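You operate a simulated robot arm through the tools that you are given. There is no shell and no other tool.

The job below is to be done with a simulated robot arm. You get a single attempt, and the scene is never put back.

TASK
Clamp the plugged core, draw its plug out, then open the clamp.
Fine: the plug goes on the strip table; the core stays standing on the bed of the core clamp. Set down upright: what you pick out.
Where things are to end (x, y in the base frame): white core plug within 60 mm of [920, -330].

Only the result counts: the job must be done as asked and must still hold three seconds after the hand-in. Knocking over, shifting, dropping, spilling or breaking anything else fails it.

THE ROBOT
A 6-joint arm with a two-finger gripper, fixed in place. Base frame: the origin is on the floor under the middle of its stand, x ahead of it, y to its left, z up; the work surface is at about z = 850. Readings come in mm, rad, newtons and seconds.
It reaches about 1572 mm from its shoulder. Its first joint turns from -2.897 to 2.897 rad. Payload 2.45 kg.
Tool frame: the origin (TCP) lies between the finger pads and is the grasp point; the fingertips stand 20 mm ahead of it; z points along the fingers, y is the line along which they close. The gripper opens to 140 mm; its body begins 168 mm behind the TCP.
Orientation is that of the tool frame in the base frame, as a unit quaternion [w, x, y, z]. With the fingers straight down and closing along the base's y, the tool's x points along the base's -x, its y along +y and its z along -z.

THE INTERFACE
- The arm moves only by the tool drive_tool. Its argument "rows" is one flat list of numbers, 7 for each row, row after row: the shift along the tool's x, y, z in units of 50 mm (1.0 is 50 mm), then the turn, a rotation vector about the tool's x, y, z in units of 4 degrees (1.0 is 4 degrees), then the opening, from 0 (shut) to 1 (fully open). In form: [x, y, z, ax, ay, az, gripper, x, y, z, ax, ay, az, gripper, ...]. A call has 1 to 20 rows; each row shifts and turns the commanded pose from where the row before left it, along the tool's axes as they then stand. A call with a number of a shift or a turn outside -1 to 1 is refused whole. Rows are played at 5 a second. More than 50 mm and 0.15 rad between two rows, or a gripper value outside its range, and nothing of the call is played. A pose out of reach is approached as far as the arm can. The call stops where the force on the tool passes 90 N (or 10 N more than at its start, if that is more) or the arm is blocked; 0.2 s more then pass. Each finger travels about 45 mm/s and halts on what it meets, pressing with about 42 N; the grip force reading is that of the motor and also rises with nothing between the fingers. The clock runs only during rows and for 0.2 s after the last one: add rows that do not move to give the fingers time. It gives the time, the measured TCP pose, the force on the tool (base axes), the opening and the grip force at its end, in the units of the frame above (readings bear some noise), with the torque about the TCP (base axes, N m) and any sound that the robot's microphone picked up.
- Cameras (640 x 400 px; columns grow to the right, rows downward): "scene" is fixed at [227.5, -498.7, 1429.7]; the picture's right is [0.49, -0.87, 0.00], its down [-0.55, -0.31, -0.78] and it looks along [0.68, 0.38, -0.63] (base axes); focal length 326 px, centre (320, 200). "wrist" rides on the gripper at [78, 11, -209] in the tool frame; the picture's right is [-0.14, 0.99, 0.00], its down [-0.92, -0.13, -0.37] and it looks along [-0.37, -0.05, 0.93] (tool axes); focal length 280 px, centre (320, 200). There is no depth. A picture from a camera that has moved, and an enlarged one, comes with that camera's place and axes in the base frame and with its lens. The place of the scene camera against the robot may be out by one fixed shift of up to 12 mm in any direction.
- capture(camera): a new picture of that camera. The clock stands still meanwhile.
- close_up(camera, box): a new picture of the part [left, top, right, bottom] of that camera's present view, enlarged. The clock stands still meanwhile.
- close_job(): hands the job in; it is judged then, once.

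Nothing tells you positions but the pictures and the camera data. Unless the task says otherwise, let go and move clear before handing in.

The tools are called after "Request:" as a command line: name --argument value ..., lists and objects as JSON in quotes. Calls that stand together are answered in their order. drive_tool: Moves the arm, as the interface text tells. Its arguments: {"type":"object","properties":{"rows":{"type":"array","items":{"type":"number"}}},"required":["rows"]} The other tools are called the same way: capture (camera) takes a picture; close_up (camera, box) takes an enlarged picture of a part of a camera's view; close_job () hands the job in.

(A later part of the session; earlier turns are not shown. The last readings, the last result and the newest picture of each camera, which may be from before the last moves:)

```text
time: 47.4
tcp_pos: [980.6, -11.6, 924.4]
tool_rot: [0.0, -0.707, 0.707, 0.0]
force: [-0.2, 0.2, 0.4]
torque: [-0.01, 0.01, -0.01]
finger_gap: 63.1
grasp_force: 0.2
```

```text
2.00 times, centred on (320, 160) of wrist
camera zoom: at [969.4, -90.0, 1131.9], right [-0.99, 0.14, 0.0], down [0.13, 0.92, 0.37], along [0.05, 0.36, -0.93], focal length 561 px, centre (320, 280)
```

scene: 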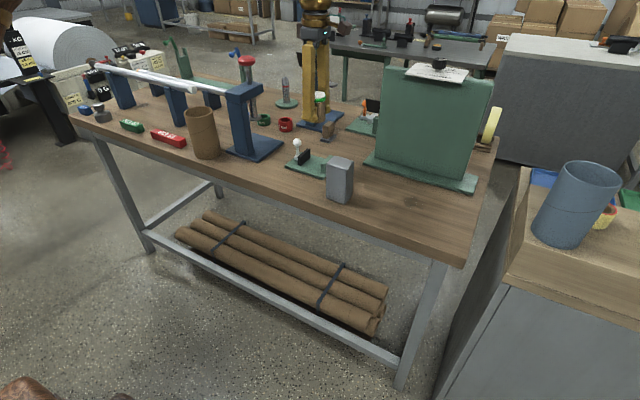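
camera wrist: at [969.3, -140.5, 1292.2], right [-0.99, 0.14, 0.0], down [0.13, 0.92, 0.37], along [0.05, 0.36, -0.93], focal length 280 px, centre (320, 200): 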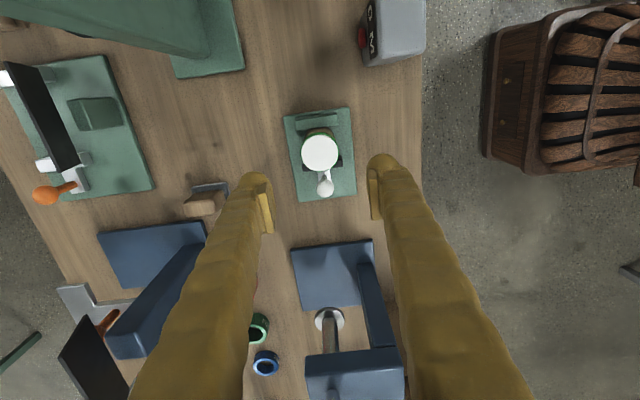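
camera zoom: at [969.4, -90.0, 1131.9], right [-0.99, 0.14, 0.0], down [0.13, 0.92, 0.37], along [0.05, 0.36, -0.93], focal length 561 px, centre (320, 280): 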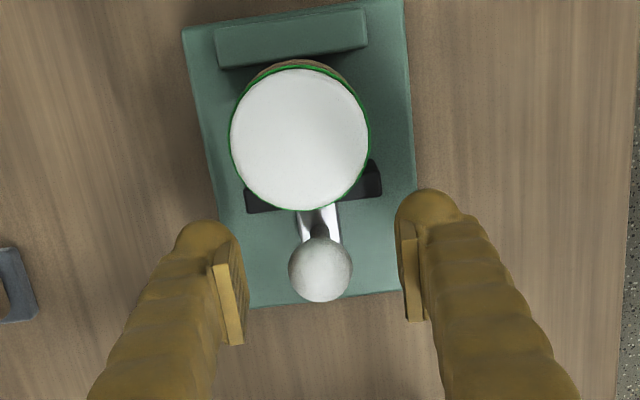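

Ball is ~2 mm to +y of the TCP; adjusting, lowering to z 916 and gripping.

Request:
drive_tool --rows '[-0.03, 0, 0.16, 0, 0, 0, 0.45, 0, 0, 0, 0, 0, 0, 0.3, 0, 0, 0, 0, 0, 0, 0.1, 0, 0, 0, 0, 0, 0, 0.1, 0, 0, 0, 0, 0, 0, 0.1, 0, 0, 0, 0, 0, 0, 0.1]'

Request:
drive_tool --rows '[0.03, 0, 0, 0, 0, 0, 0.1, 0, 0, 0, 0, 0, 0, 0.1]'

Request:
drive_tool --rows '[0.02, 0, 0, 0, 0, 0, 0.1, 0, 0, 0, 0, 0, 0, 0.1]'

```text
time: 48.8
tcp_pos: [980.2, -9.7, 915.5]
tool_rot: [0.001, 0.707, -0.707, 0.0]
force: [-8.0, -0.4, -0.4]
torque: [0.01, -0.08, -0.02]
finger_gap: 21.2
grasp_force: 44.9
```

```text
time: 49.4
tcp_pos: [980.3, -8.0, 915.9]
tool_rot: [0.0, 0.707, -0.707, 0.0]
force: [-11.8, 18.8, -3.0]
torque: [-0.11, -0.13, -0.05]
finger_gap: 21.0
grasp_force: 45.0
```

```text
time: 50.0
tcp_pos: [978.9, -8.8, 915.8]
tool_rot: [0.0, 0.708, -0.706, 0.001]
force: [-11.0, 36.3, -10.5]
torque: [-0.25, -0.11, -0.06]
finger_gap: 21.4
grasp_force: 45.2
```

Pressing now meets resistance at about y −9, ~2 mm earlier than before. Let me look at how the tube sits.

Request:
close_up --camera "wrist" --box '[240, 60, 400, 260]'

Request:
close_up --camera "scene" --box '[295, 130, 345, 175]'

```text
2.00 times, centred on (320, 160) of wrist
camera zoom: at [969.5, -89.3, 1124.2], right [-0.99, 0.14, 0.0], down [0.13, 0.92, 0.37], along [0.05, 0.37, -0.93], focal length 561 px, centre (320, 280)
```

zoom: 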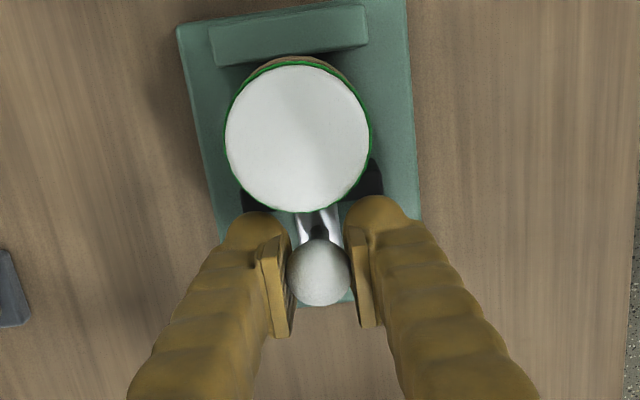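

```text
8.89 times, centred on (320, 152) of scene
camera zoom: at [227.5, -498.7, 1429.7], right [0.49, -0.87, 0.0], down [-0.55, -0.31, -0.78], along [0.68, 0.38, -0.63], focal length 2902 px, centre (320, 622)
```

zoom: 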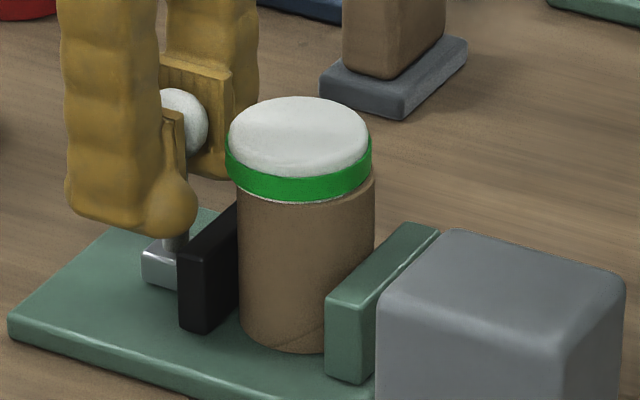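

The tube is upright and between both jaws. I'll ease the load off in half-millimetre steps so the jaw doesn't rebound, watching the force.

Request:
drive_tool --rows '[-0.01, 0, 0, 0, 0, 0, 0.1, 0, 0, 0, 0, 0, 0, 0.1]'

Request:
drive_tool --rows '[-0.01, 0, 0, 0, 0, 0, 0.1, 0, 0, 0, 0, 0, 0, 0.1]'

Request:
drive_tool --rows '[-0.01, 0, 0, 0, 0, 0, 0.1, 0, 0, 0, 0, 0, 0, 0.1]'

```text
time: 50.6
tcp_pos: [980.9, -10.6, 915.8]
tool_rot: [0.0, 0.707, -0.707, -0.001]
force: [-11.1, 40.3, -16.2]
torque: [-0.34, -0.13, -0.06]
finger_gap: 21.2
grasp_force: 45.1
```

```text
time: 51.2
tcp_pos: [980.4, -10.1, 917.1]
tool_rot: [0.0, 0.708, -0.707, -0.001]
force: [-16.0, 33.9, -18.9]
torque: [-0.23, -0.15, -0.07]
finger_gap: 21.0
grasp_force: 44.7
```

```text
time: 51.8
tcp_pos: [980.8, -11.2, 915.6]
tool_rot: [0.001, 0.707, -0.707, 0.0]
force: [-16.8, 25.2, -23.5]
torque: [-0.17, -0.19, -0.08]
finger_gap: 21.3
grasp_force: 44.9
```

The controller keeps integrating, so I'll ease off a bit more until the push is near the sliding friction level (~5 N).

Request:
drive_tool --rows '[-0.02, 0.01, 0, 0, 0, 0, 0.1, 0, 0, 0, 0, 0, 0, 0.1]'

Request:
drive_tool --rows '[-0.01, 0, 0, 0, 0, 0, 0.1, 0, 0, 0, 0, 0, 0, 0.1]'

```text
time: 52.4
tcp_pos: [978.4, -10.5, 916.3]
tool_rot: [0.0, -0.707, 0.707, -0.001]
force: [-10.6, 18.3, -23.8]
torque: [-0.1, -0.1, -0.04]
finger_gap: 21.2
grasp_force: 45.3
```

```text
time: 53.0
tcp_pos: [979.5, -10.5, 915.9]
tool_rot: [-0.001, -0.707, 0.707, -0.001]
force: [-4.0, 4.5, -23.7]
torque: [-0.01, -0.04, 0.01]
finger_gap: 21.0
grasp_force: 45.1
```

Push is down to ~4.5 N with the jaw still at −10.5. I'll relieve the vertical preload too and then release gently.

Request:
drive_tool --rows '[0, 0, 0.02, 0, 0, 0, 0.1, 0, 0, 0, 0, 0, 0, 0.1]'

Request:
drive_tool --rows '[0, 0, 0, 0, 0, 0, 0.2, 0, 0, 0, 0, 0, 0, 0.4, 0, 0, 0, 0, 0, 0, 0.45, 0, 0, 0, 0, 0, 0, 0.45]'

Request:
close_up --camera "wrist" --box '[240, 60, 400, 260]'

Request:
close_up --camera "scene" --box '[295, 130, 345, 175]'

```text
time: 53.6
tcp_pos: [979.7, -9.5, 915.8]
tool_rot: [0.0, -0.707, 0.707, -0.001]
force: [-5.6, -1.2, -6.3]
torque: [-0.02, -0.09, 0.0]
finger_gap: 21.0
grasp_force: 45.3
```

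```text
time: 54.6
tcp_pos: [979.6, -9.1, 915.4]
tool_rot: [-0.001, 0.707, -0.707, 0.0]
force: [-1.2, -0.7, -0.8]
torque: [0.0, 0.0, 0.02]
finger_gap: 63.0
grasp_force: 0.0
```

```text
2.00 times, centred on (320, 160) of wrist
camera zoom: at [968.9, -88.7, 1123.8], right [-0.99, 0.14, 0.0], down [0.13, 0.92, 0.37], along [0.05, 0.36, -0.93], focal length 561 px, centre (320, 280)
```

zoom: 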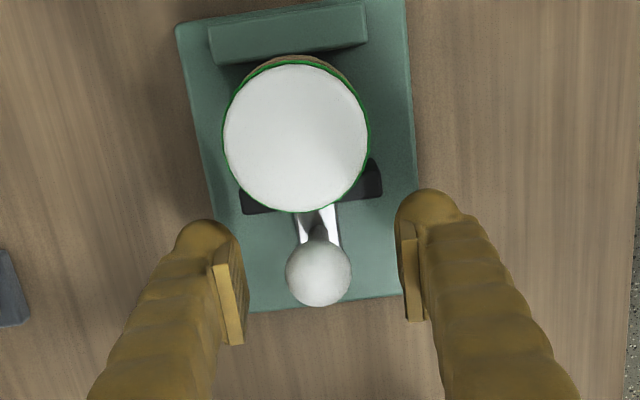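

```text
8.89 times, centred on (320, 152) of scene
camera zoom: at [227.5, -498.7, 1429.7], right [0.49, -0.87, 0.0], down [-0.55, -0.31, -0.78], along [0.68, 0.38, -0.63], focal length 2902 px, centre (320, 622)
```

zoom: 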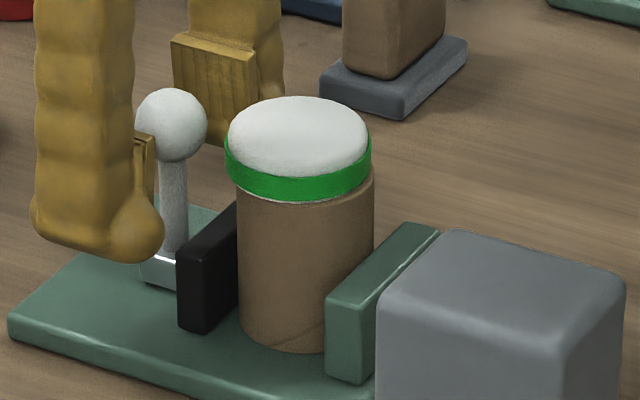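

The jaw stayed in place this time. I'll go back to the plug and try the pull again, a bit at a time.

Request:
drive_tool --rows '[0, 0, -0.6, 0, 0, 0, 0.55, 0, 0, -0.6, 0, 0, 0, 0.55, 0.5, 0, 0, 0, 0, 0, 0.55, 0.57, 0, 0, 0, 0, 0, 0.55, 0, 0, 0, 0, 0, 0, 0.55]'

Request:
close_up --camera "wrist" --box '[240, 100, 400, 260]'

```text
time: 55.8
tcp_pos: [979.3, -63.2, 976.1]
tool_rot: [-0.001, 0.707, -0.707, 0.0]
force: [0.2, 0.3, -0.9]
torque: [0.01, -0.01, -0.01]
finger_gap: 77.2
grasp_force: 0.1
```

```text
2.50 times, centred on (320, 180) of wrist
camera zoom: at [968.6, -142.1, 1184.6], right [-0.99, 0.14, 0.0], down [0.13, 0.92, 0.37], along [0.05, 0.36, -0.93], focal length 701 px, centre (320, 250)
```

zoom: 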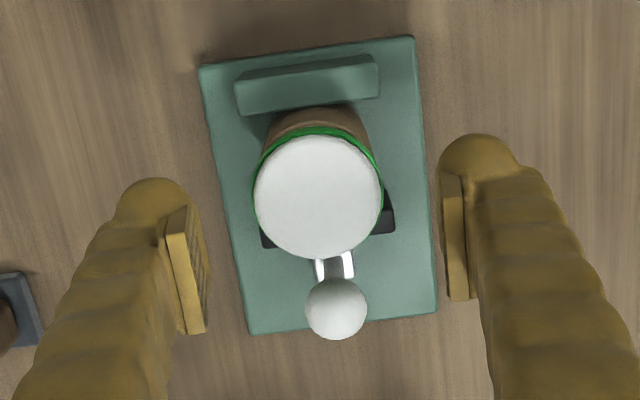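

Aligned over the plug. Descending and gripping the head again.

Request:
drive_tool --rows '[0, 0, 0.4, 0, 0, 0, 0.55, 0, 0, 0.4, 0, 0, 0, 0.55, 0, 0, 0.22, 0, 0, 0, 0.55, 0, 0, 0, 0, 0, 0, 0.4, 0, 0, 0, 0, 0, 0, 0.2, 0, 0, 0, 0, 0, 0, 0.2, 0, 0, 0, 0, 0, 0, 0.2, 0, 0, 0, 0, 0, 0, 0.2]'

Request:
close_up --camera "scene" --box '[295, 130, 345, 175]'

Request:
drive_tool --rows '[0, 0, -0.03, 0, 0, 0, 0.2, 0, 0, 0, 0, 0, 0, 0.2]'

Request:
close_up --camera "scene" --box '[295, 130, 345, 175]'

```text
time: 57.6
tcp_pos: [979.6, -62.9, 925.5]
tool_rot: [0.0, -0.707, 0.707, -0.001]
force: [1.9, -0.2, 3.2]
torque: [-0.01, -0.06, 0.03]
finger_gap: 45.5
grasp_force: 41.9
```

```text
8.89 times, centred on (320, 152) of scene
camera zoom: at [227.5, -498.7, 1429.7], right [0.49, -0.87, 0.0], down [-0.55, -0.31, -0.78], along [0.68, 0.38, -0.63], focal length 2902 px, centre (320, 622)
```

zoom: 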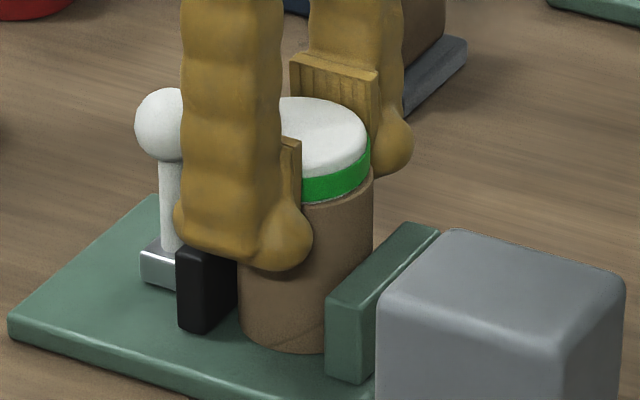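

```text
time: 58.2
tcp_pos: [979.3, -61.4, 926.8]
tool_rot: [0.0, -0.707, 0.708, -0.001]
force: [0.0, 0.9, -0.4]
torque: [0.01, 0.01, 0.0]
finger_gap: 45.9
grasp_force: 42.3
```

```text
8.89 times, centred on (320, 152) of scene
camera zoom: at [227.5, -498.7, 1429.7], right [0.49, -0.87, 0.0], down [-0.55, -0.31, -0.78], along [0.68, 0.38, -0.63], focal length 2902 px, centre (320, 622)
```

zoom: 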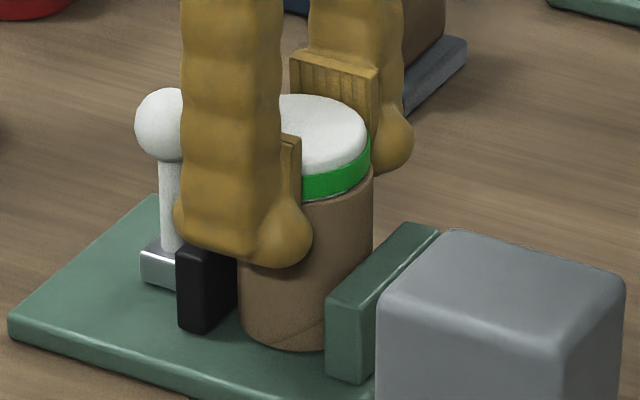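

I need to tell whether the tube is rising or the plug is moving out. Zooming more on the tube's base and rim.

Request:
close_up --camera "scene" --box '[308, 148, 332, 172]'

Request:
drive_tool --rows '[0, 0, -0.03, 0, 0, 0, 0.2, 0, 0, 0, 0, 0, 0, 0.2]'

Request:
close_up --camera "scene" --box '[308, 148, 332, 172]'

```text
16.00 times, centred on (320, 160) of scene
camera zoom: at [227.5, -498.7, 1429.7], right [0.49, -0.87, 0.0], down [-0.55, -0.31, -0.78], along [0.68, 0.38, -0.63], focal length 5224 px, centre (320, 840)
```

zoom: 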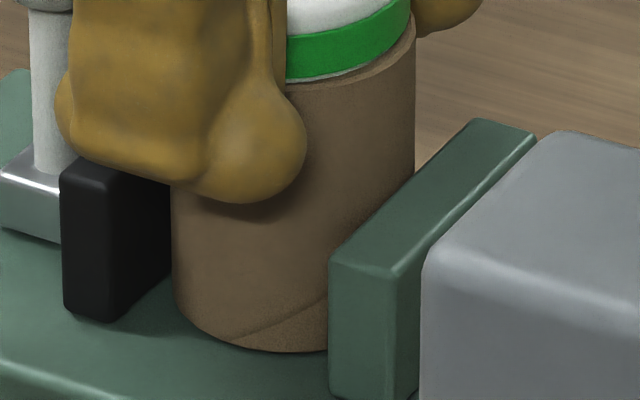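

```text
time: 58.8
tcp_pos: [979.8, -61.7, 927.8]
tool_rot: [0.0, -0.707, 0.707, -0.001]
force: [0.1, 0.5, -0.4]
torque: [-0.03, 0.02, 0.03]
finger_gap: 45.7
grasp_force: 41.8
```

```text
16.00 times, centred on (320, 160) of scene
camera zoom: at [227.5, -498.7, 1429.7], right [0.49, -0.87, 0.0], down [-0.55, -0.31, -0.78], along [0.68, 0.38, -0.63], focal length 5224 px, centre (320, 840)
```

zoom: 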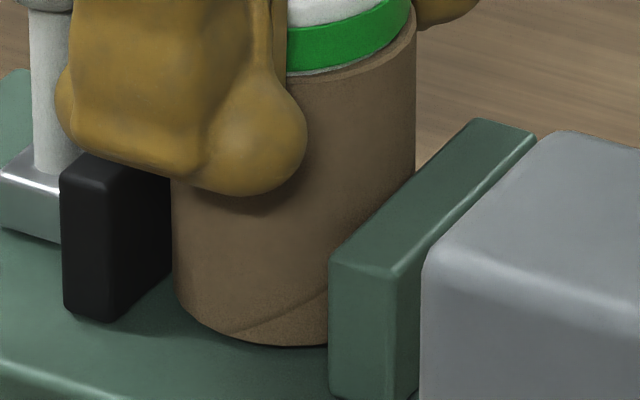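

The tube rises freely with the plug, so the jaw isn't holding it. I'll set the core down again, release it, and inspect the handle base at high zoom.

Request:
drive_tool --rows '[0, 0, 0.03, 0, 0, 0, 0.2, 0, 0, 0.03, 0, 0, 0, 0.2, 0, 0, 0, 0, 0, 0, 0.2, 0, 0, 0, 0, 0, 0, 0.4, 0, 0, 0, 0, 0, 0, 0.6, 0, 0, 0, 0, 0, 0, 0.6, 0, 0, 0, 0, 0, 0, 0.6]'

Request:
drive_tool --rows '[0, 0, -0.4, 0, 0, 0, 0.6, 0, 0, -0.8, 0, 0, 0, 0.6, 0, 0, -0.8, 0, 0, 0, 0.6, 0, 0, -0.8, 0, 0, 0, 0.6, 0, 0, 0, 0, 0, 0, 0.6]'

Request:
close_up --camera "scene" --box '[299, 136, 317, 168]'

Request:
close_up --camera "scene" --box '[308, 140, 332, 172]'

Request:
close_up --camera "wrist" --box '[285, 105, 355, 205]'

```text
time: 60.4
tcp_pos: [979.7, -62.1, 923.9]
tool_rot: [0.0, 0.707, -0.707, 0.001]
force: [0.0, 0.5, 0.1]
torque: [0.0, -0.02, -0.03]
finger_gap: 84.2
grasp_force: 0.0
```

```text
time: 61.6
tcp_pos: [979.4, -61.9, 1066.0]
tool_rot: [0.0, -0.707, 0.707, 0.001]
force: [0.2, -0.3, 0.2]
torque: [0.01, 0.01, 0.02]
finger_gap: 83.9
grasp_force: 0.0
```

```text
12.50 times, centred on (308, 152) of scene
camera zoom: at [227.5, -498.7, 1429.7], right [0.49, -0.87, 0.0], down [-0.55, -0.31, -0.78], along [0.68, 0.38, -0.63], focal length 4081 px, centre (470, 800)
```

zoom: 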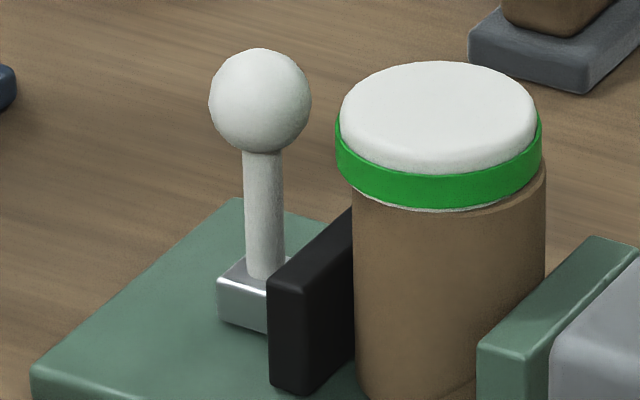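

```text
12.50 times, centred on (320, 156) of scene
camera zoom: at [227.5, -498.7, 1429.7], right [0.49, -0.87, 0.0], down [-0.55, -0.31, -0.78], along [0.68, 0.38, -0.63], focal length 4081 px, centre (320, 750)
```

zoom: 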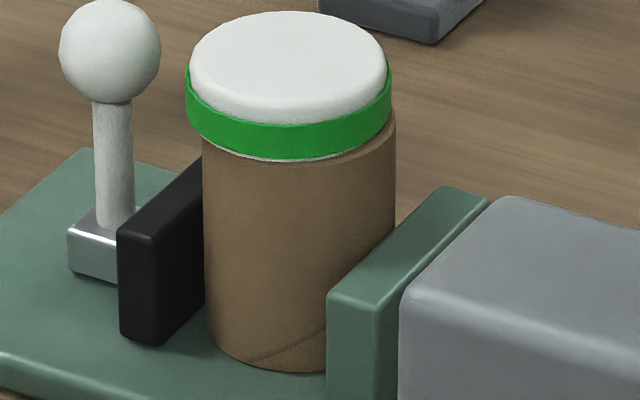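

```text
4.00 times, centred on (320, 155) of wrist
camera zoom: at [968.5, -141.1, 1273.3], right [-0.99, 0.14, 0.0], down [0.13, 0.92, 0.37], along [0.05, 0.36, -0.93], focal length 1122 px, centre (320, 380)
```

zoom: 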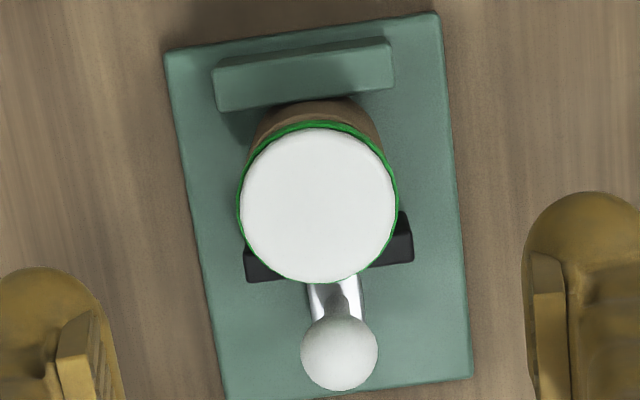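

The jaw handle and block seem rigid with the black jaw, and no latch sound has been heard yet. I'll grip the ball again and probe: first press firmly to see whether something latches, watching for a sound.

Request:
drive_tool --rows '[-0.5, 0, 0, 0, 0, 0, 0.45, -0.55, 0, 0, 0, 0, 0, 0.45, 0, 0, 0.8, 0, 0, 0, 0.45, 0, 0, 0.8, 0, 0, 0, 0.45, 0, 0, 0.8, 0, 0, 0, 0.45, 0, 0, 0.4, 0, 0, 0, 0.45, 0, 0, 0, 0, 0, 0, 0.45]'

Request:
close_up --camera "wrist" --box '[240, 60, 400, 260]'

```text
time: 63.2
tcp_pos: [979.2, -10.7, 925.1]
tool_rot: [0.0, 0.707, -0.707, 0.0]
force: [0.4, 0.0, 0.1]
torque: [0.04, 0.0, -0.01]
finger_gap: 63.0
grasp_force: 0.0
```

```text
2.00 times, centred on (320, 160) of wrist
camera zoom: at [968.5, -89.1, 1132.2], right [-0.99, 0.14, 0.0], down [0.13, 0.92, 0.37], along [0.05, 0.36, -0.93], focal length 561 px, centre (320, 280)
```

zoom: 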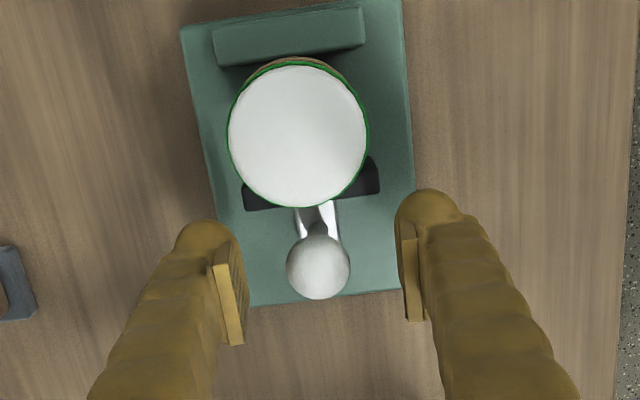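

Aligned with the ball; gripping and then pressing more firmly.

Request:
drive_tool --rows '[0, -0.016, 0.17, 0, 0, 0, 0.45, 0, 0, 0, 0, 0, 0, 0.3, 0, 0, 0, 0, 0, 0, 0.1, 0, 0, 0, 0, 0, 0, 0.1, 0, 0, 0, 0, 0, 0, 0.1, 0, 0, 0, 0, 0, 0, 0.1]'

Request:
close_up --camera "scene" --box '[299, 136, 331, 172]'

Request:
drive_tool --rows '[-0.02, 0, 0, 0, 0, 0, 0.1, -0.02, 0, 0, 0, 0, 0, 0.1, -0.02, 0, 0, 0, 0, 0, 0.1, 0, 0, 0, 0, 0, 0, 0.1]'

Request:
close_up --camera "scene" --box '[299, 136, 331, 172]'

```text
time: 64.6
tcp_pos: [979.8, -9.0, 915.1]
tool_rot: [0.0, 0.708, -0.707, -0.001]
force: [-4.1, 0.4, 0.1]
torque: [-0.01, -0.02, 0.03]
finger_gap: 21.1
grasp_force: 45.0
```

```text
11.11 times, centred on (315, 154) of scene
camera zoom: at [227.5, -498.7, 1429.7], right [0.49, -0.87, 0.0], down [-0.55, -0.31, -0.78], along [0.68, 0.38, -0.63], focal length 3628 px, centre (376, 711)
```

zoom: 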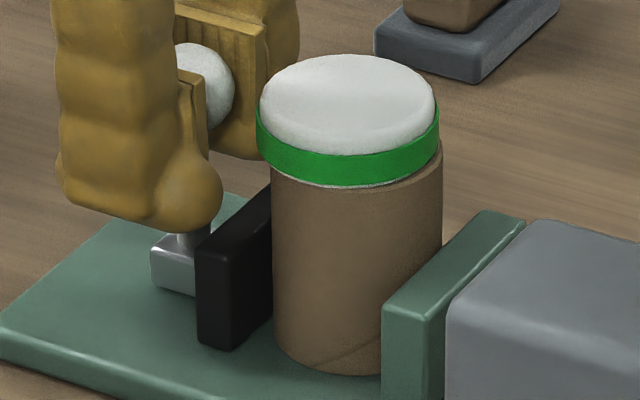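

```text
time: 65.6
tcp_pos: [980.5, -6.8, 916.5]
tool_rot: [0.0, -0.707, 0.707, 0.001]
force: [-21.9, -6.5, -1.5]
torque: [0.0, -0.21, -0.1]
finger_gap: 21.3
grasp_force: 45.1
```

```text
11.11 times, centred on (315, 154) of scene
camera zoom: at [227.5, -498.7, 1429.7], right [0.49, -0.87, 0.0], down [-0.55, -0.31, -0.78], along [0.68, 0.38, -0.63], focal length 3628 px, centre (376, 711)
```

zoom: 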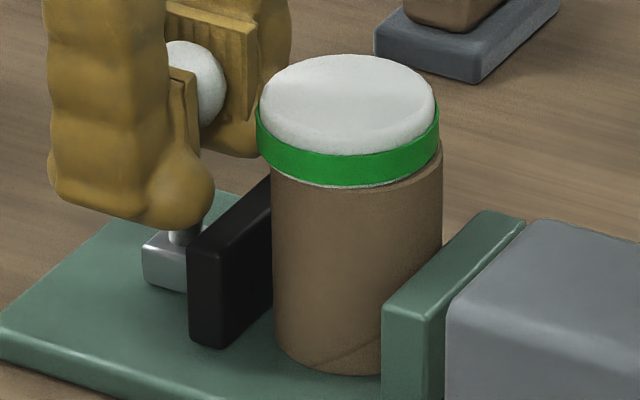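

The handle just slides the jaw with ~6.5 N friction either way; nothing latches. The grey block beside the clamp carries a red button and a label I can't read yet — I'll zoom in on it.

Request:
capture --camera "wrist"

Request:
close_up --camera "wrist" --box '[340, 0, 500, 60]'

```text
taken
camera wrist: at [969.5, -86.4, 1123.8], right [-0.99, 0.14, 0.0], down [0.13, 0.92, 0.37], along [0.05, 0.36, -0.93], focal length 280 px, centre (320, 200)
```

wrist: 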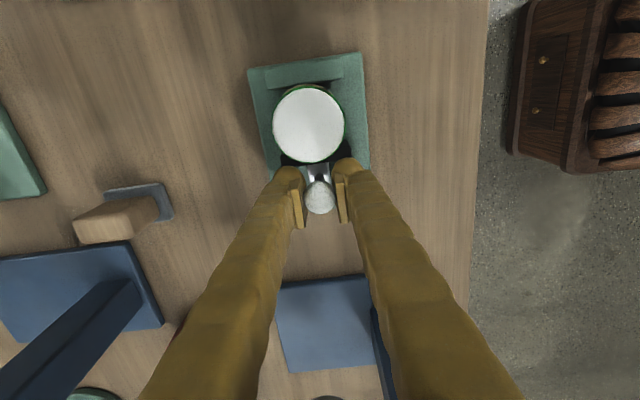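

```text
4.00 times, centred on (420, 30) of wrist
camera zoom: at [969.5, -86.4, 1123.8], right [-0.99, 0.14, 0.0], down [0.13, 0.92, 0.37], along [0.05, 0.36, -0.93], focal length 1122 px, centre (-80, 880)
```

zoom: 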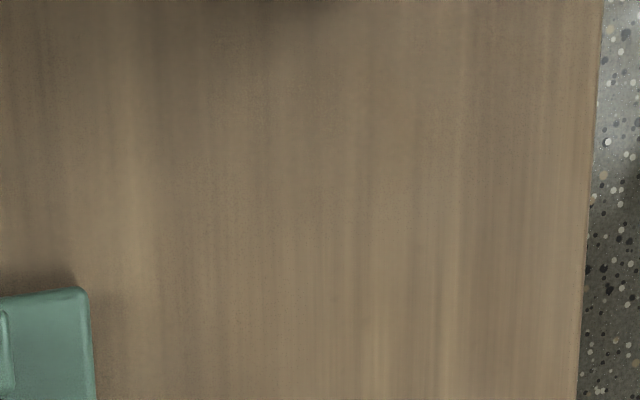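

The block is out of view from here. I'll release the ball, rise, and go look at the block's label from its +x side.

Request:
drive_tool --rows '[0, 0.02, 0, 0, 0, 0, 0.1, 0, 0, 0, 0, 0, 0, 0.3, 0, 0, 0, 0, 0, 0, 0.45, 0, 0, 0, 0, 0, 0, 0.45, 0, 0, -0.6, 0, 0, 0, 0.45, 0, 0, -0.8, 0, 0, 0, 0.45, 0, 0, -0.8, 0, 0, 0, 0.45, 0, 0, -0.8, 0, 0, 0, 0.45, 0, 0, -0.8, 0, 0, 0, 0.45, 0, 0, 0, 0, 0, 0, 0.45]'

Request:
drive_tool --rows '[0.8, -0.1, 0, 0, 0, 0, 0.45, 0.8, -0.1, 0, 0, 0, 0, 0.45, 0.8, -0.1, 0, 0, 0, 0, 0.45, 0.5, -0.1, 0, 0, 0, 0, 0.45, 0, 0, 0, 0, 0, 0, 0.45]'

Request:
capture --camera "wrist"

```text
time: 67.8
tcp_pos: [979.7, -7.0, 1105.1]
tool_rot: [0.0, 0.707, -0.707, 0.0]
force: [-0.7, 0.7, 0.1]
torque: [0.05, -0.06, -0.02]
finger_gap: 63.0
grasp_force: 0.1
```

```text
time: 69.0
tcp_pos: [1000.0, -151.5, 1106.5]
tool_rot: [0.001, -0.707, 0.707, -0.001]
force: [0.1, -0.8, 0.9]
torque: [-0.01, -0.01, -0.01]
finger_gap: 63.3
grasp_force: 0.0
```

```text
taken
camera wrist: at [989.9, -231.5, 1314.1], right [-0.99, 0.14, 0.0], down [0.13, 0.92, 0.37], along [0.05, 0.36, -0.93], focal length 280 px, centre (320, 200)
```

wrist: 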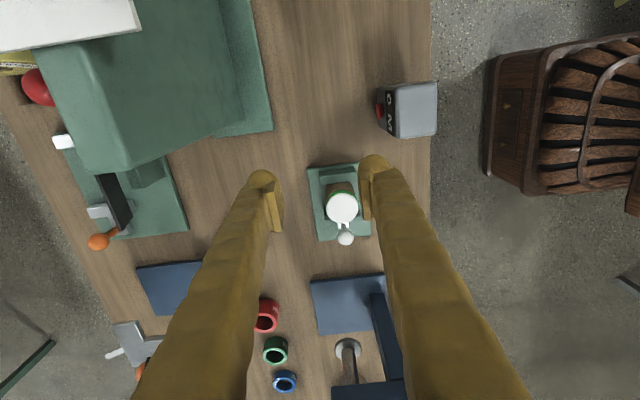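

Request:
close_up --camera "wrist" --box '[365, 70, 445, 150]'

Request:
close_up --camera "wrist" --box '[370, 80, 410, 140]'

```text
5.00 times, centred on (405, 110) of wrist
camera zoom: at [989.9, -231.5, 1314.1], right [-0.99, 0.14, 0.0], down [0.13, 0.92, 0.37], along [0.05, 0.36, -0.93], focal length 1402 px, centre (-105, 650)
```

zoom: 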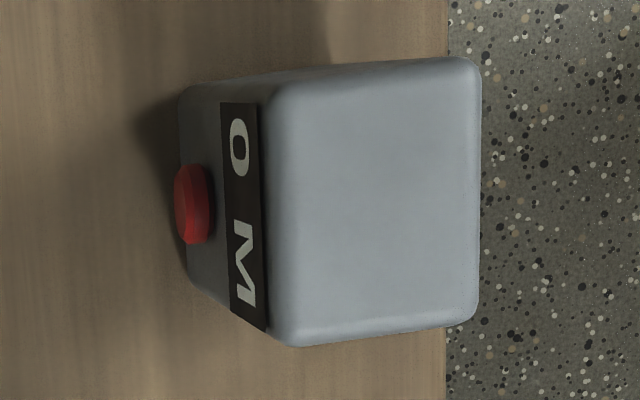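

```text
6.67 times, centred on (390, 110) of wrist
camera zoom: at [989.9, -231.5, 1314.1], right [-0.99, 0.14, 0.0], down [0.13, 0.92, 0.37], along [0.05, 0.36, -0.93], focal length 1869 px, centre (-147, 800)
```

zoom: 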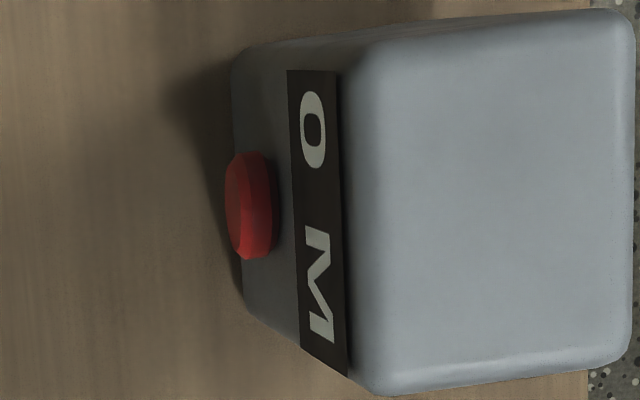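

The block is just a metre counter ("0 M") with a reset button — not part of the clamp. So the jaw slide itself must do the clamping. I'll go back to the ball and characterise the slide: does the resisting force persist at rest (dry friction) or decay?

Request:
drive_tool --rows '[-0.8, 0.1, 0, 0, 0, 0, 0.45, -0.8, 0.1, 0, 0, 0, 0, 0.45, -0.8, 0.1, 0, 0, 0, 0, 0.45, -0.5, 0.1, 0, 0, 0, 0, 0.45, 0, 0, 0.8, 0, 0, 0, 0.45, 0, 0, 0.8, 0, 0, 0, 0.45, 0, 0, 0.8, 0, 0, 0, 0.45, 0, 0, 0.8, 0, 0, 0, 0.45, 0, 0, 0.4, 0, 0, 0, 0.45, 0, 0, 0, 0, 0, 0, 0.45]'

Request:
close_up --camera "wrist" --box '[240, 60, 400, 260]'

```text
time: 71.2
tcp_pos: [978.4, -6.8, 925.3]
tool_rot: [0.0, -0.707, 0.707, 0.0]
force: [0.2, 0.0, -0.1]
torque: [0.03, 0.0, 0.01]
finger_gap: 63.0
grasp_force: 0.1
```

```text
2.00 times, centred on (320, 160) of wrist
camera zoom: at [968.3, -86.0, 1134.0], right [-0.99, 0.14, 0.0], down [0.13, 0.92, 0.37], along [0.05, 0.36, -0.93], focal length 561 px, centre (320, 280)
```

zoom: 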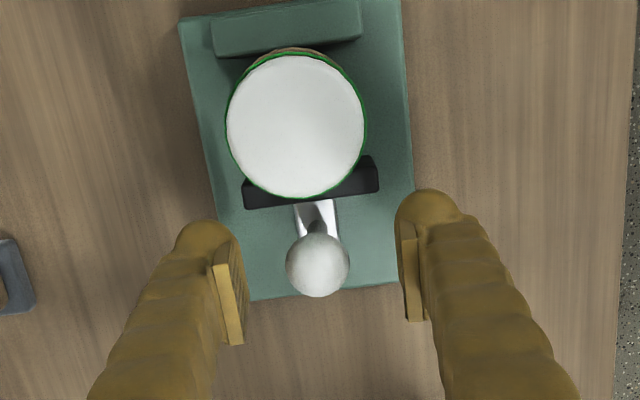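

Gripping the ball again and testing small moves with waits.

Request:
drive_tool --rows '[0, -0.016, 0.18, 0, 0, 0, 0.45, 0, 0, 0, 0, 0, 0, 0.3, 0, 0, 0, 0, 0, 0, 0.1, 0, 0, 0, 0, 0, 0, 0.1, 0, 0, 0, 0, 0, 0, 0.1, 0, 0, 0, 0, 0, 0, 0.1]'

Request:
drive_tool --rows '[-0.04, 0, 0, 0, 0, 0, 0.1]'

Request:
drive_tool --rows '[0, 0, 0, 0, 0, 0, 0.1]'

Request:
drive_tool --rows '[0, 0, 0, 0, 0, 0, 0.1, 0, 0, 0, 0, 0, 0, 0.1, 0, 0, 0, 0, 0, 0, 0.1]'

Request:
drive_tool --rows '[0, 0, 0, 0, 0, 0, 0.1, 0, 0, 0, 0, 0, 0, 0.1, 0, 0, 0, 0, 0, 0, 0.1, 0, 0, 0, 0, 0, 0, 0.1, 0, 0, 0, 0, 0, 0, 0.1]'

```text
time: 72.6
tcp_pos: [978.5, -6.2, 916.8]
tool_rot: [0.0, 0.707, -0.707, 0.0]
force: [-3.0, 0.2, -0.4]
torque: [0.01, -0.07, 0.0]
finger_gap: 21.4
grasp_force: 45.3
```

```text
time: 73.0
tcp_pos: [979.2, -4.8, 916.8]
tool_rot: [0.0, -0.707, 0.707, 0.0]
force: [-7.5, -6.4, -0.9]
torque: [0.0, -0.07, -0.02]
finger_gap: 21.3
grasp_force: 44.9
```

```text
time: 73.4
tcp_pos: [981.3, -4.4, 917.1]
tool_rot: [-0.001, 0.707, -0.707, 0.0]
force: [-10.5, -5.3, -1.7]
torque: [0.02, -0.06, -0.03]
finger_gap: 21.1
grasp_force: 45.5
```

```text
time: 74.2
tcp_pos: [980.2, -5.9, 916.8]
tool_rot: [0.0, -0.707, 0.707, -0.001]
force: [-14.2, -2.9, -3.3]
torque: [0.01, -0.14, -0.03]
finger_gap: 21.2
grasp_force: 45.5
```

```text
time: 75.4
tcp_pos: [980.4, -4.4, 916.3]
tool_rot: [0.0, -0.707, 0.707, 0.0]
force: [-19.2, 1.0, -5.8]
torque: [0.02, -0.17, -0.09]
finger_gap: 21.3
grasp_force: 45.0
```

At rest the slide holds by dry friction (~6.5 N), and the arm's own integrator drifts the force. I'll now advance in 1 mm steps and note exactly where contact begins, watching the tube in close-up.

Request:
drive_tool --rows '[0.04, 0.02, 0, 0, 0, 0, 0.1]'

Request:
drive_tool --rows '[0.04, 0, 0, 0, 0, 0, 0.1]'

Request:
close_up --camera "scene" --box '[302, 140, 332, 172]'

Request:
drive_tool --rows '[0.03, 0, 0, 0, 0, 0, 0.1]'

Request:
drive_tool --rows '[0.02, 0, 0, 0, 0, 0, 0.1]'

Request:
close_up --camera "scene" --box '[302, 140, 332, 172]'

```text
time: 75.8
tcp_pos: [980.1, -7.1, 916.7]
tool_rot: [0.0, -0.707, 0.708, 0.0]
force: [-6.2, 6.0, -12.6]
torque: [0.05, -0.07, -0.03]
finger_gap: 21.2
grasp_force: 45.1
```

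```text
time: 76.2
tcp_pos: [980.0, -8.5, 917.1]
tool_rot: [0.0, 0.707, -0.707, 0.001]
force: [5.2, 4.9, -14.9]
torque: [-0.02, 0.01, 0.02]
finger_gap: 21.1
grasp_force: 45.0
```

```text
12.50 times, centred on (317, 156) of scene
camera zoom: at [227.5, -498.7, 1429.7], right [0.49, -0.87, 0.0], down [-0.55, -0.31, -0.78], along [0.68, 0.38, -0.63], focal length 4081 px, centre (358, 750)
```

zoom: 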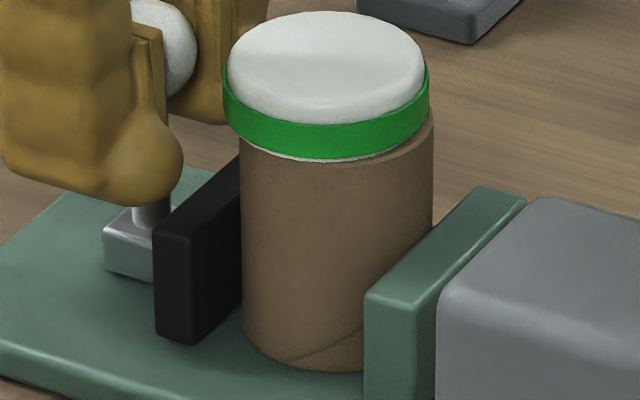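

```text
time: 76.6
tcp_pos: [979.4, -9.2, 917.5]
tool_rot: [0.0, -0.707, 0.707, -0.001]
force: [12.6, 14.8, -12.9]
torque: [-0.1, 0.13, 0.06]
finger_gap: 21.2
grasp_force: 44.9
```

```text
time: 77.0
tcp_pos: [979.4, -9.4, 916.5]
tool_rot: [0.001, -0.707, 0.707, 0.0]
force: [20.2, 29.0, -13.3]
torque: [-0.15, 0.16, 0.1]
finger_gap: 21.1
grasp_force: 44.7
```

```text
12.50 times, centred on (317, 156) of scene
camera zoom: at [227.5, -498.7, 1429.7], right [0.49, -0.87, 0.0], down [-0.55, -0.31, -0.78], along [0.68, 0.38, -0.63], focal length 4081 px, centre (358, 750)
```

zoom: 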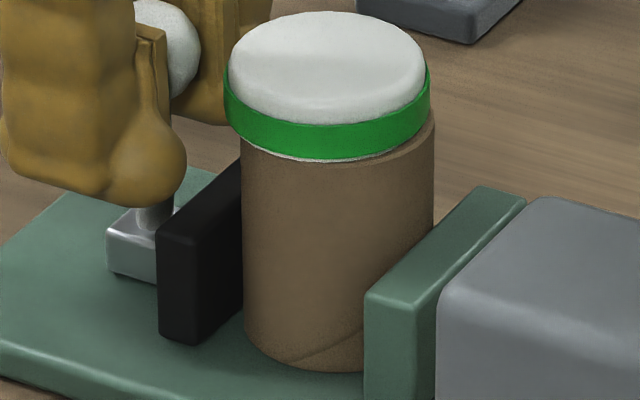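

This explains it: my fingertips are flush with the pads and reached 20 mm below the TCP, so they were also gripping the tube below the plug. I need to grip higher (TCP ≈ 936) so that only the plug head is held. First I ease the clamp push off to near zero so the jaw keeps its preload.

Request:
drive_tool --rows '[-0.03, -0.014, 0, 0, 0, 0, 0.1]'

Request:
drive_tool --rows '[-0.01, 0, 0.01, 0, 0, 0, 0.1]'

```text
time: 77.4
tcp_pos: [980.4, -10.3, 917.4]
tool_rot: [0.0, -0.707, 0.707, 0.0]
force: [13.2, 19.8, -9.2]
torque: [-0.12, 0.1, 0.02]
finger_gap: 21.2
grasp_force: 45.1
```

```text
time: 77.8
tcp_pos: [979.8, -9.4, 917.5]
tool_rot: [-0.001, -0.707, 0.707, -0.001]
force: [7.5, 12.6, 0.5]
torque: [-0.1, 0.08, 0.05]
finger_gap: 21.1
grasp_force: 45.0
```

Request:
drive_tool --rows '[-0.012, -0.005, 0, 0, 0, 0, 0.1]'

Request:
drive_tool --rows '[-0.006, 0, 0, 0, 0, 0, 0.1]'

```text
time: 78.2
tcp_pos: [980.0, -10.5, 918.2]
tool_rot: [-0.002, -0.707, 0.707, 0.0]
force: [5.9, 1.4, 4.6]
torque: [-0.08, 0.06, 0.0]
finger_gap: 21.2
grasp_force: 45.4
```

```text
time: 78.6
tcp_pos: [980.4, -8.0, 916.1]
tool_rot: [-0.001, -0.707, 0.707, -0.001]
force: [0.5, -6.1, 10.2]
torque: [-0.03, 0.0, 0.0]
finger_gap: 21.0
grasp_force: 45.6
```

Overshot to −6 N. Better approach: press only up to about 13 N while still loading (friction takes ~6.5 N, leaving ~6.5 N of pinch), then let go directly.

Request:
drive_tool --rows '[0.02, 0, -0.01, 0, 0, 0, 0.1]'

Request:
drive_tool --rows '[0.01, 0, 0, 0, 0, 0, 0.1]'

```text
time: 79.0
tcp_pos: [980.0, -9.8, 917.8]
tool_rot: [0.0, 0.707, -0.707, 0.0]
force: [-2.3, -1.0, 7.7]
torque: [-0.06, -0.03, -0.06]
finger_gap: 21.3
grasp_force: 44.8
```

```text
time: 79.4
tcp_pos: [980.1, -9.4, 916.8]
tool_rot: [0.0, -0.707, 0.707, 0.0]
force: [-4.7, 4.4, 9.6]
torque: [-0.05, -0.04, 0.01]
finger_gap: 21.4
grasp_force: 44.8
```

Request:
drive_tool --rows '[0.01, 0, -0.01, 0, 0, 0, 0.1]'

Request:
drive_tool --rows '[0.008, 0, 0, 0, 0, 0, 0.1]'

```text
time: 79.8
tcp_pos: [979.7, -9.8, 916.0]
tool_rot: [0.0, 0.707, -0.707, 0.0]
force: [-3.7, 12.2, 0.7]
torque: [-0.07, -0.04, 0.0]
finger_gap: 21.0
grasp_force: 44.6
```

```text
time: 80.2
tcp_pos: [981.4, -9.8, 917.4]
tool_rot: [-0.001, -0.707, 0.707, 0.001]
force: [-6.6, 19.2, -4.0]
torque: [-0.17, -0.07, -0.03]
finger_gap: 21.1
grasp_force: 45.5
```

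Slightly high at 19 N; easing to near zero in two small steps and then releasing.

Request:
drive_tool --rows '[-0.016, 0.005, 0, 0, 0, 0, 0.1]'

Request:
drive_tool --rows '[-0.005, 0, 0, 0, 0, 0, 0.1]'

```text
time: 80.6
tcp_pos: [980.3, -9.9, 918.0]
tool_rot: [0.0, -0.707, 0.708, 0.0]
force: [-0.9, 14.9, -10.2]
torque: [-0.08, 0.0, -0.02]
finger_gap: 21.2
grasp_force: 45.0
```

```text
time: 81.0
tcp_pos: [980.2, -11.0, 916.9]
tool_rot: [0.0, -0.707, 0.707, 0.001]
force: [1.9, 11.2, -15.0]
torque: [-0.07, 0.03, -0.02]
finger_gap: 21.3
grasp_force: 45.2
```

Request:
drive_tool --rows '[-0.008, 0, 0.01, 0, 0, 0, 0.1]'

```text
time: 81.4
tcp_pos: [980.5, -10.0, 917.3]
tool_rot: [0.001, 0.707, -0.707, 0.0]
force: [-0.5, 2.8, -9.7]
torque: [-0.04, -0.02, 0.01]
finger_gap: 21.4
grasp_force: 45.7
```

T = 2.8 N. Releasing now, then rising and going to the plug.

Request:
drive_tool --rows '[0, 0, 0, 0, 0, 0, 0.25, 0, 0, 0, 0, 0, 0, 0.4, 0, 0, 0, 0, 0, 0, 0.45, 0, 0, 0, 0, 0, 0, 0.45]'

Request:
close_up --camera "scene" --box '[302, 140, 332, 172]'

Request:
drive_tool --rows '[0, 0, -0.6, 0, 0, 0, 0.55, 0, 0, -0.6, 0, 0, 0, 0.55, 0.5, 0, 0, 0, 0, 0, 0.55, 0.57, 0, 0, 0, 0, 0, 0.55, 0, 0, 0, 0, 0, 0, 0.55]'

Request:
close_up --camera "wrist" --box '[240, 100, 400, 260]'

```text
time: 82.4
tcp_pos: [980.5, -8.3, 916.9]
tool_rot: [0.0, 0.707, -0.707, 0.0]
force: [0.6, -0.3, 0.5]
torque: [0.03, 0.02, 0.02]
finger_gap: 63.0
grasp_force: 0.1
```

```text
12.50 times, centred on (317, 156) of scene
camera zoom: at [227.5, -498.7, 1429.7], right [0.49, -0.87, 0.0], down [-0.55, -0.31, -0.78], along [0.68, 0.38, -0.63], focal length 4081 px, centre (358, 750)
```

zoom: 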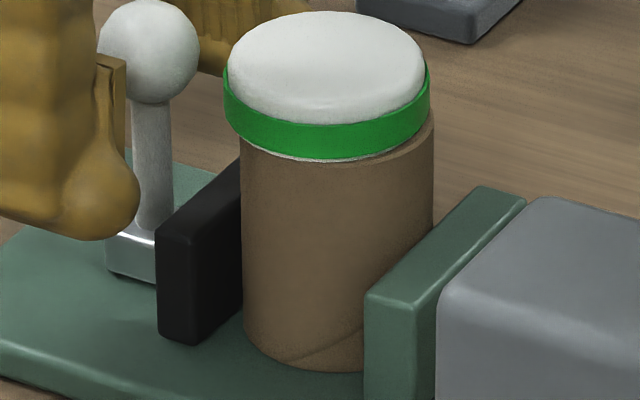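

```text
time: 83.6
tcp_pos: [979.5, -62.8, 977.6]
tool_rot: [0.0, -0.707, 0.707, 0.0]
force: [0.1, -0.1, 0.9]
torque: [0.01, -0.03, -0.01]
finger_gap: 76.9
grasp_force: 0.0
```

```text
2.50 times, centred on (320, 180) of wrist
camera zoom: at [968.6, -142.5, 1185.5], right [-0.99, 0.14, 0.0], down [0.13, 0.92, 0.37], along [0.05, 0.36, -0.93], focal length 701 px, centre (320, 250)
```

zoom: 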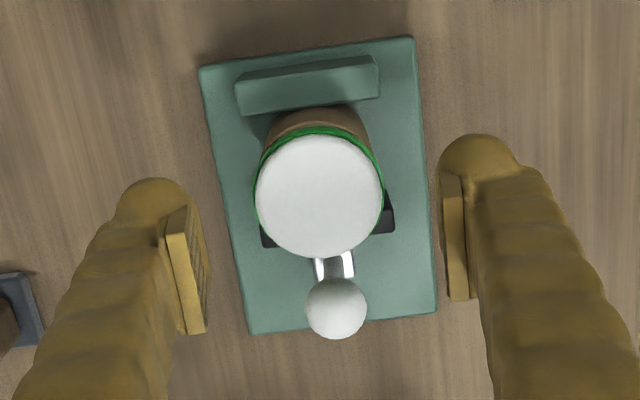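

The jaw stayed in place. Now descend to TCP ≈ 937 so the rounded fingertips close on the plug head only, clear of the tube rim.

Request:
drive_tool --rows '[0, 0, 0.4, 0, 0, 0, 0.55, 0, 0, 0.4, 0, 0, 0, 0.55, 0, 0, 0, 0, 0, 0, 0.55]'

Request:
close_up --camera "scene" --box '[295, 125, 345, 170]'

Request:
drive_tool --rows '[0, 0, 0, 0, 0, 0, 0.4, 0, 0, 0, 0, 0, 0, 0.2, 0, 0, 0, 0, 0, 0, 0.2, 0, 0, 0, 0, 0, 0, 0.2, 0, 0, 0, 0, 0, 0, 0.2]'

Request:
close_up --camera "scene" --box '[302, 140, 332, 172]'

Request:
close_up --camera "wrist" --box '[240, 100, 400, 260]'

```text
time: 84.4
tcp_pos: [979.4, -62.6, 936.7]
tool_rot: [0.0, 0.707, -0.707, 0.0]
force: [-0.9, -0.1, -0.7]
torque: [0.0, 0.0, 0.0]
finger_gap: 77.1
grasp_force: 0.0
```

```text
8.89 times, centred on (320, 148) of scene
camera zoom: at [227.5, -498.7, 1429.7], right [0.49, -0.87, 0.0], down [-0.55, -0.31, -0.78], along [0.68, 0.38, -0.63], focal length 2902 px, centre (320, 667)
```

zoom: 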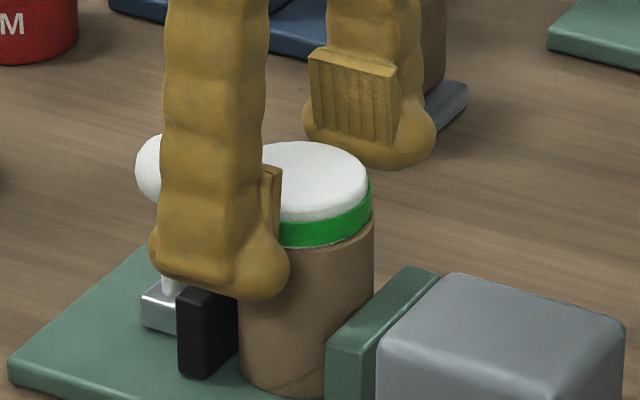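

```text
time: 85.6
tcp_pos: [979.7, -62.4, 936.9]
tool_rot: [0.001, -0.707, 0.707, 0.0]
force: [0.0, -0.4, 1.5]
torque: [-0.04, -0.07, -0.02]
finger_gap: 44.2
grasp_force: 42.0
```

```text
12.50 times, centred on (317, 156) of scene
camera zoom: at [227.5, -498.7, 1429.7], right [0.49, -0.87, 0.0], down [-0.55, -0.31, -0.78], along [0.68, 0.38, -0.63], focal length 4081 px, centre (358, 750)
```

zoom: 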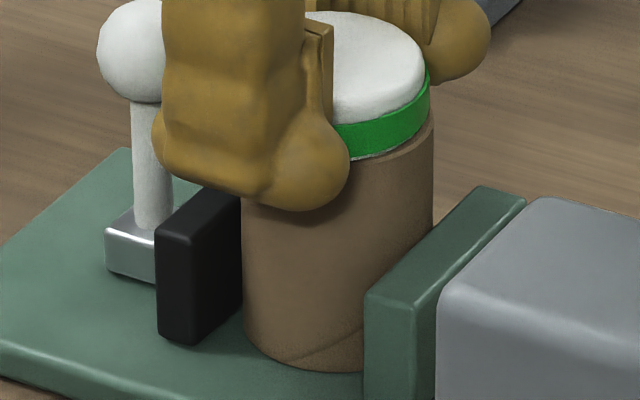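

```text
2.50 times, centred on (320, 180) of wrist
camera zoom: at [968.8, -142.1, 1145.6], right [-0.99, 0.14, 0.0], down [0.13, 0.92, 0.37], along [0.05, 0.36, -0.93], focal length 701 px, centre (320, 250)
```

zoom: 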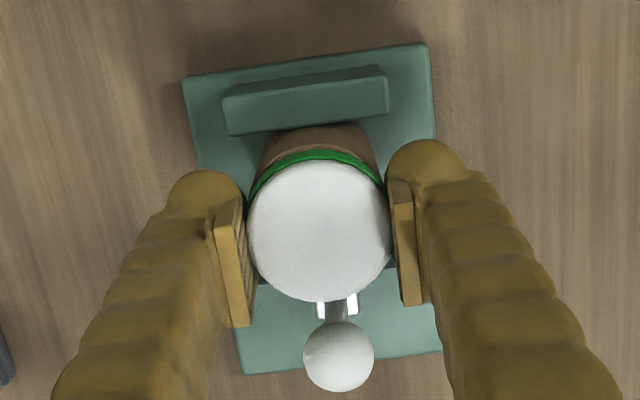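

The gap is now 44.2 mm (versus 45.7 earlier), consistent with holding the plug alone. Pulling up gently.

Request:
drive_tool --rows '[0, 0, -0.03, 0, 0, 0, 0.2]'

Request:
close_up --camera "scene" --box '[302, 140, 332, 172]'

Request:
drive_tool --rows '[0, 0, -0.03, 0, 0, 0, 0.2]'

Request:
close_up --camera "scene" --box '[302, 140, 332, 172]'

```text
time: 86.0
tcp_pos: [980.5, -64.4, 939.2]
tool_rot: [0.0, 0.708, -0.707, 0.0]
force: [-0.9, -1.0, -0.5]
torque: [-0.02, 0.0, -0.03]
finger_gap: 44.1
grasp_force: 42.0
```

```text
12.50 times, centred on (317, 156) of scene
camera zoom: at [227.5, -498.7, 1429.7], right [0.49, -0.87, 0.0], down [-0.55, -0.31, -0.78], along [0.68, 0.38, -0.63], focal length 4081 px, centre (358, 750)
```

zoom: 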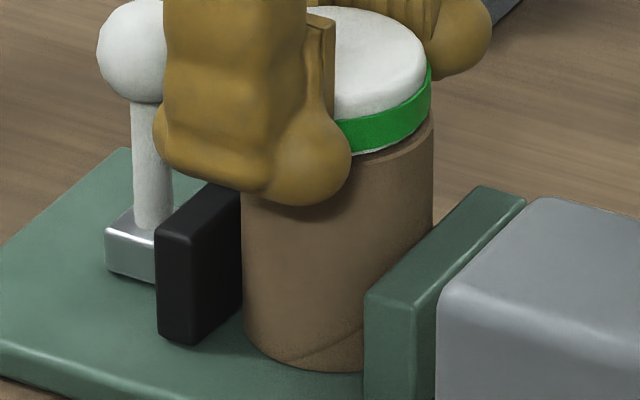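

```text
time: 86.4
tcp_pos: [981.3, -63.8, 941.1]
tool_rot: [0.0, -0.707, 0.708, 0.001]
force: [-0.6, 0.0, 0.6]
torque: [0.01, -0.01, -0.02]
finger_gap: 44.2
grasp_force: 41.6
```

```text
12.50 times, centred on (317, 156) of scene
camera zoom: at [227.5, -498.7, 1429.7], right [0.49, -0.87, 0.0], down [-0.55, -0.31, -0.78], along [0.68, 0.38, -0.63], focal length 4081 px, centre (358, 750)
```

zoom: 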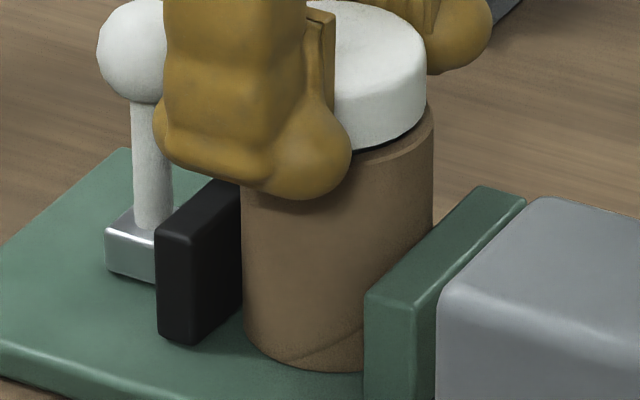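

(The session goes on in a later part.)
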